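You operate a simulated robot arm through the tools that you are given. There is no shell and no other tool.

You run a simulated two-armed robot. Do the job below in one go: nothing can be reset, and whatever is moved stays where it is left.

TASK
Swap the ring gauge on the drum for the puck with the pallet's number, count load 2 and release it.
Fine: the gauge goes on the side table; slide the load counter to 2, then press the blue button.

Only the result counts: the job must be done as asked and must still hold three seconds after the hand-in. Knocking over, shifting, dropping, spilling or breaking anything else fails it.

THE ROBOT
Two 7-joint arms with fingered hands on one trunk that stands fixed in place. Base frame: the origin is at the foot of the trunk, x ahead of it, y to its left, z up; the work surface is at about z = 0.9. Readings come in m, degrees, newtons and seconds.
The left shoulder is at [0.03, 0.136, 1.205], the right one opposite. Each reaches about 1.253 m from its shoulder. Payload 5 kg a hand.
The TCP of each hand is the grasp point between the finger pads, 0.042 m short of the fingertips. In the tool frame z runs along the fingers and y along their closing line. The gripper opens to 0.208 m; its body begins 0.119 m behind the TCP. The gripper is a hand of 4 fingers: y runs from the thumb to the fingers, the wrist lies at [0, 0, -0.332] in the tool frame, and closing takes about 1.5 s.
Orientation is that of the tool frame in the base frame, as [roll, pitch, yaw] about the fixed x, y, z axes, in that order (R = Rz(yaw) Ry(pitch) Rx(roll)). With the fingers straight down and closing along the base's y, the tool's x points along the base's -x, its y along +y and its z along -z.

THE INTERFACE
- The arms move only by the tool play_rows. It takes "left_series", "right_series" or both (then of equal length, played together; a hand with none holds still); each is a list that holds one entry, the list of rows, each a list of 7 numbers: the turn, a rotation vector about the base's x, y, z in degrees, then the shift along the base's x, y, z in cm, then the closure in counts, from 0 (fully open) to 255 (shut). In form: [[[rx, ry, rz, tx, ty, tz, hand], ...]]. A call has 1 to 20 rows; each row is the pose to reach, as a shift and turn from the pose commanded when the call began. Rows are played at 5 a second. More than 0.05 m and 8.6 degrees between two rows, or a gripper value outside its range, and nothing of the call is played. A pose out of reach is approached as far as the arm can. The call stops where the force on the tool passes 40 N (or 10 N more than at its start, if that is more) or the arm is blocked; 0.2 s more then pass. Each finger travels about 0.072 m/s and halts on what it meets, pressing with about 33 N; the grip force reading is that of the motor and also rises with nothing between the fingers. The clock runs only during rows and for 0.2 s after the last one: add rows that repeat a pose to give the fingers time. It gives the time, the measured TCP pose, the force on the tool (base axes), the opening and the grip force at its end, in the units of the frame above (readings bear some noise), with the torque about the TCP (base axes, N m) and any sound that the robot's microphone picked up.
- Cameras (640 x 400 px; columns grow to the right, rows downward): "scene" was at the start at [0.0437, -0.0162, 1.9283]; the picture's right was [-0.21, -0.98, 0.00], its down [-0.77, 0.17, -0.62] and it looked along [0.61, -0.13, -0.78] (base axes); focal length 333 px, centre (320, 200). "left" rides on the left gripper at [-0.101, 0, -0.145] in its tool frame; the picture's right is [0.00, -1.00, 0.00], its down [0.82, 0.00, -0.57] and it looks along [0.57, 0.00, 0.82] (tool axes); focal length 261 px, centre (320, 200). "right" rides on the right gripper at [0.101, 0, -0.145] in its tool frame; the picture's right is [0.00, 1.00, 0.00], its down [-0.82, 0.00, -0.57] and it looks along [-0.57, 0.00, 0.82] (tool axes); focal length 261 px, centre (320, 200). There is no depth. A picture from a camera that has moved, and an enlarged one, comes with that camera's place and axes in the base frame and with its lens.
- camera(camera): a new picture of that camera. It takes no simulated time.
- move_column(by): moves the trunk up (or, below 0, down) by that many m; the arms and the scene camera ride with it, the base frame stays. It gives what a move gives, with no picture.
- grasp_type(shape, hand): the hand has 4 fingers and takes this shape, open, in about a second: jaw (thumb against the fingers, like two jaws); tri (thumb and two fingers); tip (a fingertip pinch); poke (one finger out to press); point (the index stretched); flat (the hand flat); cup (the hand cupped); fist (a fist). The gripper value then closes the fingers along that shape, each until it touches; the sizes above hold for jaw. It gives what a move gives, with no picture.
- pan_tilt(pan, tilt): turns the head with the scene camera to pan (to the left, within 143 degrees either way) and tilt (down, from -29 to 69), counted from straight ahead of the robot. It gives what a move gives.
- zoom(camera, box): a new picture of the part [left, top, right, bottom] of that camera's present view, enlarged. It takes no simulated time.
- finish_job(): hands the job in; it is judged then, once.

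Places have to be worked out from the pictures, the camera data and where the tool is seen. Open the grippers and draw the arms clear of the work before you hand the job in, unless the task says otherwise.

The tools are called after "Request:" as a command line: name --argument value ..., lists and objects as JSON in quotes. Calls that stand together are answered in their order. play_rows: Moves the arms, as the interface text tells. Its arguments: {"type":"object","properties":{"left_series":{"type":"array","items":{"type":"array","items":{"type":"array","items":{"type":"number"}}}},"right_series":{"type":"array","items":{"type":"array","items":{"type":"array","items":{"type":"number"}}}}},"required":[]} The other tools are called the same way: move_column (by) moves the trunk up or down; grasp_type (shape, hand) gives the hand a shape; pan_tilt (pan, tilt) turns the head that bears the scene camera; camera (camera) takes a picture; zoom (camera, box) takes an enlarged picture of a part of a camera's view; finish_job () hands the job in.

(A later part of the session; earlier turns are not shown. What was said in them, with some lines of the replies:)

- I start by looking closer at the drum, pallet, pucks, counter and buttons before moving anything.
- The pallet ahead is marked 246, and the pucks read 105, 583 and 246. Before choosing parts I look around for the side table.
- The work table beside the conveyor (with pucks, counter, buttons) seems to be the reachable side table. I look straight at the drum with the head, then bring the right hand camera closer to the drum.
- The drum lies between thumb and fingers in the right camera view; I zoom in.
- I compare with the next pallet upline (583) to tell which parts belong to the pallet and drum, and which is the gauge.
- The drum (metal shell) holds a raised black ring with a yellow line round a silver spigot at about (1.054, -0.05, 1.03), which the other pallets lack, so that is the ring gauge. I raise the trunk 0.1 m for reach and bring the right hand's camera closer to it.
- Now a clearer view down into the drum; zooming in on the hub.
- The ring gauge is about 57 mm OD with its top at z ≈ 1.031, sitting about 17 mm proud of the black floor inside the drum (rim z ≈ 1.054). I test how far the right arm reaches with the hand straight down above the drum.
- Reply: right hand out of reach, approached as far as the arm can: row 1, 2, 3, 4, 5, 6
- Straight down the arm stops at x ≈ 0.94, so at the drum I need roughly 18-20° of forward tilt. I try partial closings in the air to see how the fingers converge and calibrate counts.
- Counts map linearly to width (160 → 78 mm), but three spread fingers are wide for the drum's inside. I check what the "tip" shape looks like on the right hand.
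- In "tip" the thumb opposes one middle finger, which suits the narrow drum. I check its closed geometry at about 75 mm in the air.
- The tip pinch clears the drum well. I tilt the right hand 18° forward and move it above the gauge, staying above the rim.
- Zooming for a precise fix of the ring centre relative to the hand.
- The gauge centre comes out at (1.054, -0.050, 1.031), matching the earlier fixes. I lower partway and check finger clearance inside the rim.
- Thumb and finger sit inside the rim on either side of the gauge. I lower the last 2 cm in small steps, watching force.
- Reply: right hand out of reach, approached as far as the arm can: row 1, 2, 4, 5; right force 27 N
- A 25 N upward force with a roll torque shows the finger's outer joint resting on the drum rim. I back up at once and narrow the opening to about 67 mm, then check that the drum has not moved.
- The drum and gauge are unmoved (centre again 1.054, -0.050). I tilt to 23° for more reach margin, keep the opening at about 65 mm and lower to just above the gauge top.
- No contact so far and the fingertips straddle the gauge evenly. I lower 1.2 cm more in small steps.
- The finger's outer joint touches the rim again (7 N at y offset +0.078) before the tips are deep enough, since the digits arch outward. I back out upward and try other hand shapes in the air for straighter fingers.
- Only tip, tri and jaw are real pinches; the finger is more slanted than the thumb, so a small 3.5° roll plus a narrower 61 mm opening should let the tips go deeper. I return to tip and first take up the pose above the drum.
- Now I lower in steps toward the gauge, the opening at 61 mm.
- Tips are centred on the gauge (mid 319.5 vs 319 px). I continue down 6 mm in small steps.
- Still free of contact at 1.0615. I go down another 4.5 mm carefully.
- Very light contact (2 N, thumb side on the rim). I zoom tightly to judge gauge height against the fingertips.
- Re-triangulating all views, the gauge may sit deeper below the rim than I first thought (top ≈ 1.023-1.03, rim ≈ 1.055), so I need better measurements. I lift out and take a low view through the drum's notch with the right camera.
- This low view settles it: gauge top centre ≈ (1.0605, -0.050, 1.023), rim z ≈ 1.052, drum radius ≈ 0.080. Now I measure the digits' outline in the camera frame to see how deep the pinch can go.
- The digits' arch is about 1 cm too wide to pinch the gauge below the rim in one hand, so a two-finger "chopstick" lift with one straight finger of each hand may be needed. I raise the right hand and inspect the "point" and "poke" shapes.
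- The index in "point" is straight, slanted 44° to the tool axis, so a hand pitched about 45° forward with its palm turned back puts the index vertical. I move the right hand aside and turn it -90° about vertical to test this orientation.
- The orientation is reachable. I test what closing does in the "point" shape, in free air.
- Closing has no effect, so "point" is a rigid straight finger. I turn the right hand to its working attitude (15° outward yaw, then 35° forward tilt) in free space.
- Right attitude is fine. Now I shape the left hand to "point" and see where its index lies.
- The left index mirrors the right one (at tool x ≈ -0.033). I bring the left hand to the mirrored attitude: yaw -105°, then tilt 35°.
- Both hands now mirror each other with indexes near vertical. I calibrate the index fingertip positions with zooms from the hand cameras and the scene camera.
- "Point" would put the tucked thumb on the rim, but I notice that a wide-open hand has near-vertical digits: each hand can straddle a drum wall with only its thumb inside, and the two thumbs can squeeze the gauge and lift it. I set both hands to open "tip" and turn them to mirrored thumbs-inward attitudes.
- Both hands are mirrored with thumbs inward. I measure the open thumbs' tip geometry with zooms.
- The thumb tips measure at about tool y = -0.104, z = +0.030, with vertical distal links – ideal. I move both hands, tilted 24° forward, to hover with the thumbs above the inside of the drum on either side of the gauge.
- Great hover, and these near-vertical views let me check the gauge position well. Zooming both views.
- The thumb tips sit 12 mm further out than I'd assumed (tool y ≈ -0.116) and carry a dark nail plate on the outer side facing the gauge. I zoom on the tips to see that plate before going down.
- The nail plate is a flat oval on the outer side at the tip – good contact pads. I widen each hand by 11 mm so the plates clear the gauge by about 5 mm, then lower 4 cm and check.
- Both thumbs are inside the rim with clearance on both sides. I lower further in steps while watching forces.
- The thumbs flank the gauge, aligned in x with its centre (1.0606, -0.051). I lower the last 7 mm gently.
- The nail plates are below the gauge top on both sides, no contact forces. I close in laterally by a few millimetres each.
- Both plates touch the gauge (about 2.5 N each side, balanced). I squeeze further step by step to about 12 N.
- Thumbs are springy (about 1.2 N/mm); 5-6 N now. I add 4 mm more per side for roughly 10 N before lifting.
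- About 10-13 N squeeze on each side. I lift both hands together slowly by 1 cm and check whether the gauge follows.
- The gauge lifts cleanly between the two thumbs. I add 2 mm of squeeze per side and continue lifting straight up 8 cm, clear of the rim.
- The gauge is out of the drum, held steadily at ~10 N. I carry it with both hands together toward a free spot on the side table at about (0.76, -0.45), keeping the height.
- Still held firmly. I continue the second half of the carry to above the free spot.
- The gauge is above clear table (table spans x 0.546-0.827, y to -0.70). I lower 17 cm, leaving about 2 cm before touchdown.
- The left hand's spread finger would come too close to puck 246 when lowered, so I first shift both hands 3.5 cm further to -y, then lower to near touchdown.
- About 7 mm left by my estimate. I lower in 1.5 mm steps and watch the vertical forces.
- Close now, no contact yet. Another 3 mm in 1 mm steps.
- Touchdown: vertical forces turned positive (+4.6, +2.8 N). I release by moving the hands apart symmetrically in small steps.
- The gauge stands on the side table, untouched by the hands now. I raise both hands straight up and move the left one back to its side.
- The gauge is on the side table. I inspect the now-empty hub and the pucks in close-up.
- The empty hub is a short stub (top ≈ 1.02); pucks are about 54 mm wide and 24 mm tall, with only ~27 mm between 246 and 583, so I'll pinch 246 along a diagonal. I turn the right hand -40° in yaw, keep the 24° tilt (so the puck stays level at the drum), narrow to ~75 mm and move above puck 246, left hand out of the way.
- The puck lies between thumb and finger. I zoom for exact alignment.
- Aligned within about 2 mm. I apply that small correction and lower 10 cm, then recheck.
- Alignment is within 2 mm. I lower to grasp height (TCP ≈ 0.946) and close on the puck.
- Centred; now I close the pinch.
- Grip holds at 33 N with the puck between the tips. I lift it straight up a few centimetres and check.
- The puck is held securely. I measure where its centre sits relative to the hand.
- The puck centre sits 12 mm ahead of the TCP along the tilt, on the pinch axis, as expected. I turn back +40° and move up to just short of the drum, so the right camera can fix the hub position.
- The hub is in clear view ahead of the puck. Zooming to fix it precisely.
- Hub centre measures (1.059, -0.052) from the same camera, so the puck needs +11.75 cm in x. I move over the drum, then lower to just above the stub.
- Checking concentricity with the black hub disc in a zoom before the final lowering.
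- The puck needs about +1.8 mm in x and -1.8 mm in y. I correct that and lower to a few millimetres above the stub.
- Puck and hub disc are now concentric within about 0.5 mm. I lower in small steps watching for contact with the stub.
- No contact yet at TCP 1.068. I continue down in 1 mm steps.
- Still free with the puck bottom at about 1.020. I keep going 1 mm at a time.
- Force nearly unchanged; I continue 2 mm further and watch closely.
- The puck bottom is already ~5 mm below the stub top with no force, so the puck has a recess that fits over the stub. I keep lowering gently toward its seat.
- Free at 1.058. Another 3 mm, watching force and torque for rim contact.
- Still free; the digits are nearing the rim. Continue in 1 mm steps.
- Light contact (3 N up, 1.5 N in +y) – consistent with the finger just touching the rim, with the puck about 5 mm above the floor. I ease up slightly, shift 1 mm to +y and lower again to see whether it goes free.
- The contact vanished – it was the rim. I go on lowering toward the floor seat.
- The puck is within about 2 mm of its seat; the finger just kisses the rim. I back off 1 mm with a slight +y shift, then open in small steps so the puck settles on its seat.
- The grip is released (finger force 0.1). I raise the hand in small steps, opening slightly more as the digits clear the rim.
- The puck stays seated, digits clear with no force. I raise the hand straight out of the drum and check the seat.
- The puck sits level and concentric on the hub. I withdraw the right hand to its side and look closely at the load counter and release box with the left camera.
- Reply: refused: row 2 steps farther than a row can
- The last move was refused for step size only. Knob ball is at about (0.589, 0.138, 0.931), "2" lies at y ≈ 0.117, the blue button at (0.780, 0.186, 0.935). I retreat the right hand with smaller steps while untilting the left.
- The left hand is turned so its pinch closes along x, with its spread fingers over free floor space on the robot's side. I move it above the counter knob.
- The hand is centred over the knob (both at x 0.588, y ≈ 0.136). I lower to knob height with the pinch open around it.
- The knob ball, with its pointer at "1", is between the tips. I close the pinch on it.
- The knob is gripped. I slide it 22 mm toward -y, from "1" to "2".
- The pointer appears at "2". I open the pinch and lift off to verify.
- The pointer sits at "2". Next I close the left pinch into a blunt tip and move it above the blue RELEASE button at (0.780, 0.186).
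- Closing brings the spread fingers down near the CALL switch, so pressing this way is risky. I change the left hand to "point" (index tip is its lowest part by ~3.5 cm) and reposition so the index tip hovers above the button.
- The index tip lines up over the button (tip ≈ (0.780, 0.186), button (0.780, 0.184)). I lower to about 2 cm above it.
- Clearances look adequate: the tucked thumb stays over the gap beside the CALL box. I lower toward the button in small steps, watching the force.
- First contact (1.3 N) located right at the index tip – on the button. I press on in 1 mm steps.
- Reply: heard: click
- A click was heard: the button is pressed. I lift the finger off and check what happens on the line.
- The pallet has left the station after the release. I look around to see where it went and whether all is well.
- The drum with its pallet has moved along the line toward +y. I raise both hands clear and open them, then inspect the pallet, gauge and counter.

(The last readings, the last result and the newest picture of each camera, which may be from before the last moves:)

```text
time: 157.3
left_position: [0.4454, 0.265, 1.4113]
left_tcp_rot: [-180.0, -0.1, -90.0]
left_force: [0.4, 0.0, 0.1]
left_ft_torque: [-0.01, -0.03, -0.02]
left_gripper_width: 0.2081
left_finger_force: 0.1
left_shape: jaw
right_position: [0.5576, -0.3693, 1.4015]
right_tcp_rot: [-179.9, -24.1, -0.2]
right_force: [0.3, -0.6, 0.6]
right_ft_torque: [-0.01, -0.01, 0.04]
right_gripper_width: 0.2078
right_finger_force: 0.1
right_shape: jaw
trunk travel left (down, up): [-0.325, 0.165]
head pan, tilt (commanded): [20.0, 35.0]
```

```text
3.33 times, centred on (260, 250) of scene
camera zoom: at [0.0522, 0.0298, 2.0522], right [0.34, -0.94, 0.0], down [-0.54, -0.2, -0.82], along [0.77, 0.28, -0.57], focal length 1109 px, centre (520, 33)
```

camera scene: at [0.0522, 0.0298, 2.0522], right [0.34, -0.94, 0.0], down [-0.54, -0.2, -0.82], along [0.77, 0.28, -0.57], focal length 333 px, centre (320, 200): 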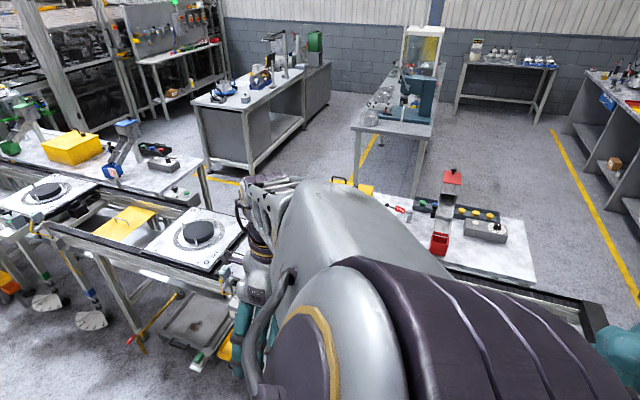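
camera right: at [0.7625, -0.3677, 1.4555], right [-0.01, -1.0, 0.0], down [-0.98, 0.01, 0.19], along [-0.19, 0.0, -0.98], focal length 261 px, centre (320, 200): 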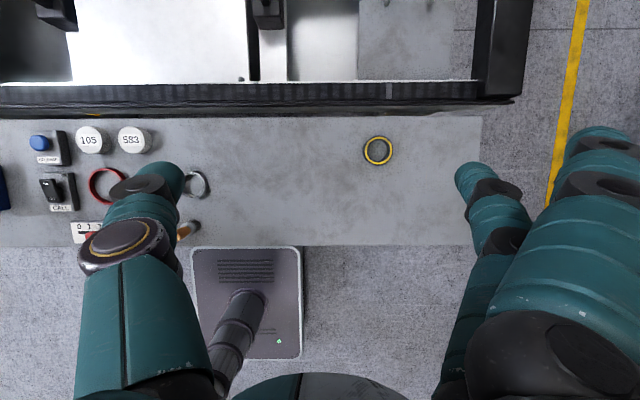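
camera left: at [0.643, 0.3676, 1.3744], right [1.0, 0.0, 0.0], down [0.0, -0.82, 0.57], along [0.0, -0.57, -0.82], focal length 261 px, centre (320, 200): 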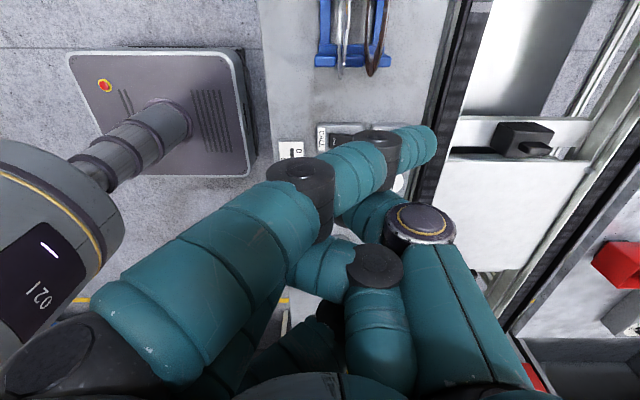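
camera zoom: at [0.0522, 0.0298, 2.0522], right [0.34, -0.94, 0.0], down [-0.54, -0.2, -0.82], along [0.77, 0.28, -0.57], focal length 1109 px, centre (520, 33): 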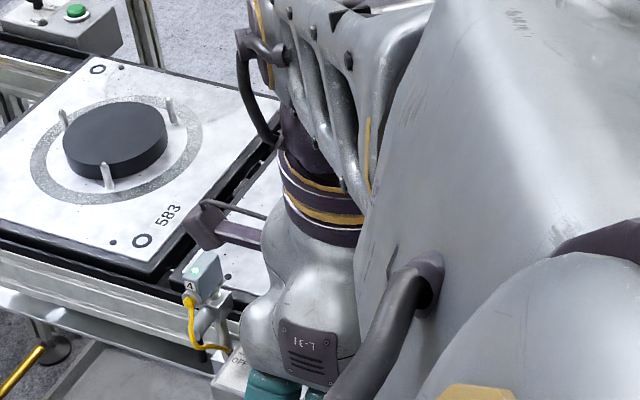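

The left elbow blocks the view, so I bring the left hand back to its starting attitude and place, then look again.

Request:
play_rows --left_series '[[[0, 0, -8, 2, 0, 0, 0], [0, 0, -16, 5, 0, 0, 0], [0, 0, -24, 8, 0.5, 0, 0], [0, 0, -32, 11, 1, 0, 0], [0, 0, -40, 14, 1.5, 0, 0], [0, 0, -48, 17, 2, 0, 0], [0, 0, -56, 20, 2.5, 0, 0], [0, 0, -64, 23, 3, 0, 0], [0, 0, -72, 24.5, 3.5, 0, 0], [0, 0, -80, 24.5, 3.5, 0, 0], [0, 0, -88, 24.5, 3.5, 0, 0], [0, 0, -90, 24.5, 3.5, 0, 0], [0, 0, -90, 24.5, 3.5, 0, 0]]]'

Request:
pan_tilt --pan 15 --tilt 45

Request:
camera --camera "scene"

Request:
pan_tilt --pan -10 --tilt 50

Request:
camera --camera "scene"

Request:
camera --camera "left"

```text
time: 160.1
left_position: [0.6891, 0.301, 1.4112]
left_tcp_rot: [-180.0, 0.1, 179.8]
left_force: [-0.4, 0.3, -0.3]
left_ft_torque: [0.04, 0.02, -0.03]
left_gripper_width: 0.2082
left_finger_force: 0.0
left_shape: jaw
right_position: [0.5581, -0.3697, 1.4017]
right_tcp_rot: [-179.9, -24.0, -0.2]
right_force: [0.6, 0.2, 0.8]
right_ft_torque: [0.0, -0.01, 0.05]
right_gripper_width: 0.2078
right_finger_force: 0.1
right_shape: jaw
trunk travel left (down, up): [-0.325, 0.165]
head pan, tilt (commanded): [20.0, 35.0]
```

```text
time: 160.8
left_position: [0.6896, 0.3008, 1.41]
left_tcp_rot: [180.0, 0.0, 180.0]
left_force: [0.2, 0.3, 0.0]
left_ft_torque: [0.01, 0.01, -0.02]
left_gripper_width: 0.2079
left_finger_force: 0.1
left_shape: jaw
right_position: [0.5576, -0.3692, 1.403]
right_tcp_rot: [-179.9, -24.0, -0.2]
right_force: [-0.5, 0.0, 0.0]
right_ft_torque: [0.01, -0.01, 0.0]
right_gripper_width: 0.2077
right_finger_force: 0.0
right_shape: jaw
trunk travel left (down, up): [-0.325, 0.165]
head pan, tilt (commanded): [15.0, 45.0]
```

```text
taken
camera scene: at [0.0485, 0.0211, 2.0374], right [0.26, -0.97, 0.0], down [-0.68, -0.18, -0.71], along [0.68, 0.18, -0.71], focal length 333 px, centre (320, 200)
```

scene: 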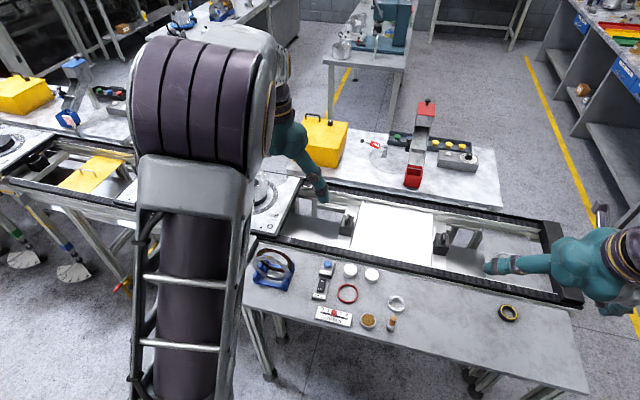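

```text
time: 161.7
left_position: [0.6885, 0.302, 1.4108]
left_tcp_rot: [-179.9, 0.0, -179.9]
left_force: [0.6, 0.3, 0.2]
left_ft_torque: [0.01, 0.04, 0.0]
left_gripper_width: 0.2079
left_finger_force: 0.0
left_shape: jaw
right_position: [0.5592, -0.3684, 1.4031]
right_tcp_rot: [-179.9, -24.0, -0.2]
right_force: [1.1, -1.0, 0.3]
right_ft_torque: [-0.01, -0.01, 0.0]
right_gripper_width: 0.2079
right_finger_force: 0.0
right_shape: jaw
trunk travel left (down, up): [-0.325, 0.165]
head pan, tilt (commanded): [-10.0, 50.0]
```

```text
taken
camera scene: at [0.0458, -0.0133, 2.0304], right [-0.17, -0.98, 0.0], down [-0.75, 0.13, -0.64], along [0.63, -0.11, -0.77], focal length 333 px, centre (320, 200)
```

scene: 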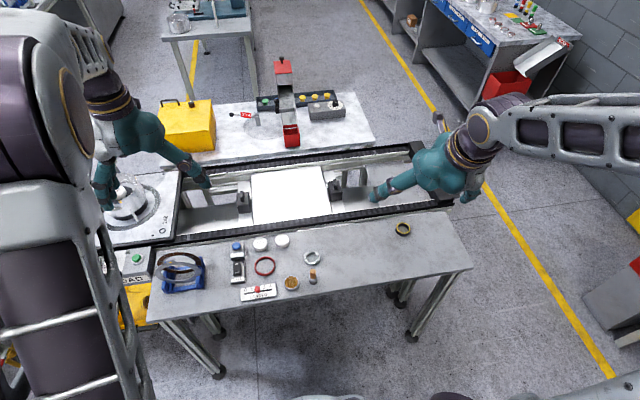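

```text
taken
camera left: at [0.7899, 0.3011, 1.556], right [0.0, -1.0, 0.0], down [-0.82, 0.0, 0.57], along [-0.57, 0.0, -0.82], focal length 261 px, centre (320, 200)
```

left: 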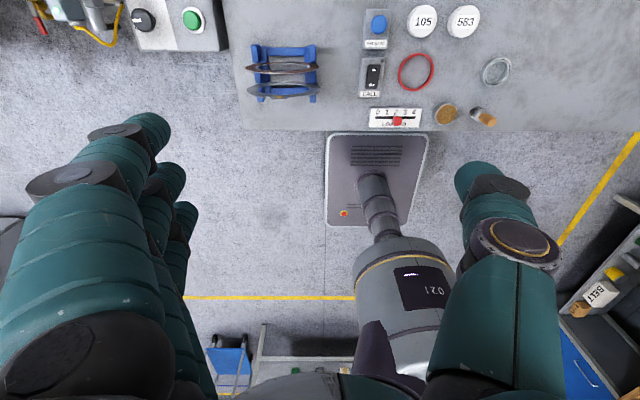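

The pallet with the drum now stands upline at the left, next to pallet 583. I zoom on the drum, gauge and counter for the final check.

Request:
zoom --camera "scene" --box '[80, 150, 200, 250]'

Request:
zoom --camera "scene" --box '[220, 220, 340, 310]'

Request:
zoom --camera "scene" --box '[370, 205, 440, 255]'

Request:
zoom --camera "left" --box '[340, 90, 440, 150]'

```text
4.00 times, centred on (140, 200) of scene
camera zoom: at [0.0458, -0.0133, 2.0304], right [-0.17, -0.98, 0.0], down [-0.75, 0.13, -0.64], along [0.63, -0.11, -0.77], focal length 1331 px, centre (1040, 200)
```

zoom: 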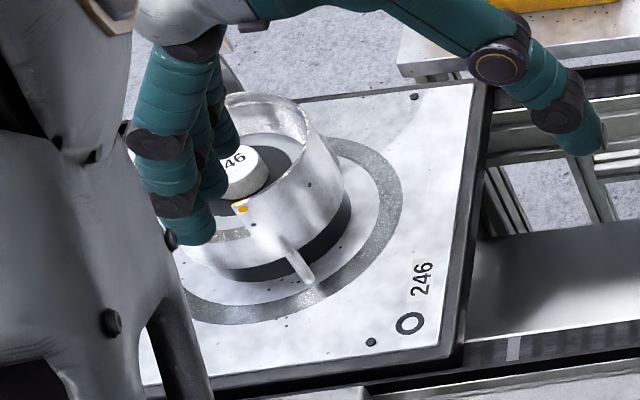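

```text
4.44 times, centred on (280, 265) of scene
camera zoom: at [0.0458, -0.0133, 2.0304], right [-0.17, -0.98, 0.0], down [-0.75, 0.13, -0.64], along [0.63, -0.11, -0.77], focal length 1479 px, centre (498, -89)
```

zoom: 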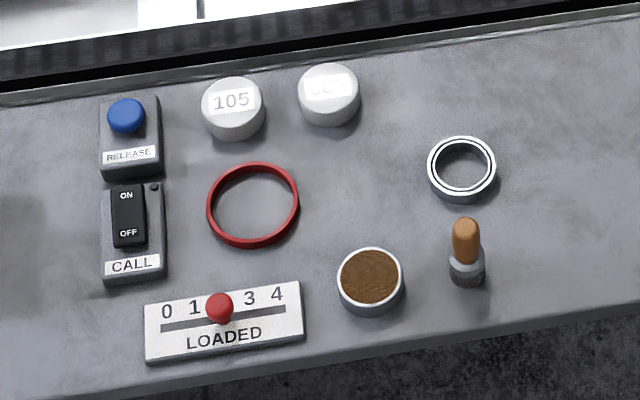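

```text
8.00 times, centred on (405, 230) of scene
camera zoom: at [0.0458, -0.0133, 2.0304], right [-0.17, -0.98, 0.0], down [-0.75, 0.13, -0.64], along [0.63, -0.11, -0.77], focal length 2662 px, centre (-360, -40)
```

zoom: 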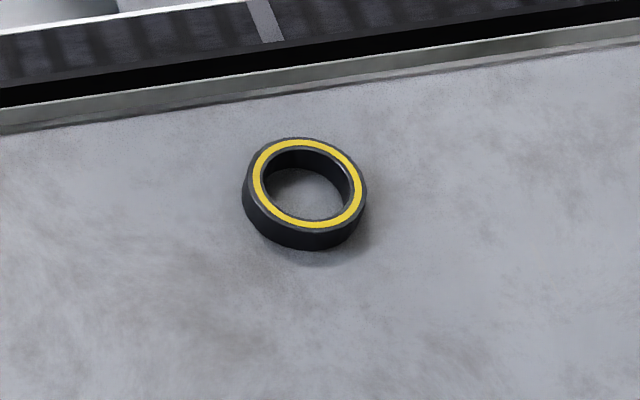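

```text
6.40 times, centred on (390, 120) of left
camera zoom: at [0.7899, 0.3011, 1.556], right [0.0, -1.0, 0.0], down [-0.82, 0.0, 0.57], along [-0.57, 0.0, -0.82], focal length 1668 px, centre (-128, 712)
```

zoom: 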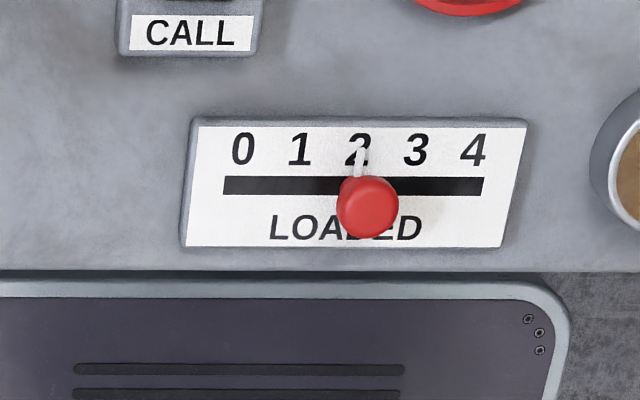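

Everything checks out: the counter pointer is at 2, the gauge stands on the side table, puck 246 is in the drum on released pallet 246, and both hands are open and clear. I hand the job in.

Request:
finish_job

```text
The job is handed in.
```

The job is done and handed in; I don't have the judge's verdict.

- **Gauge:** the ring gauge is off the drum and stands upright on the side table, clear of the other parts. It sat too deep below the rim for one hand to pinch. I lifted it out between the two thumbs instead.
- **Puck:** number 246, matching the pallet, is seated level and centred on the drum's hub. It has a recess that fits over the hub's stub. I let it go about 2–3 mm above its seat and it settled.
- **Counter:** the pointer is at 2.
- **Release:** I pressed the blue button and heard a click. The pallet then moved down the line to the left, next to pallet 583, with the puck still in the drum.

The fingers touched the drum rim several times, once at about 25 N while I was working out the reach. Each time I backed off. The re-measurement after that hardest touch and the later views showed no shift of the drum. The other parts on the table looked unmoved. Both hands are open and drawn clear.
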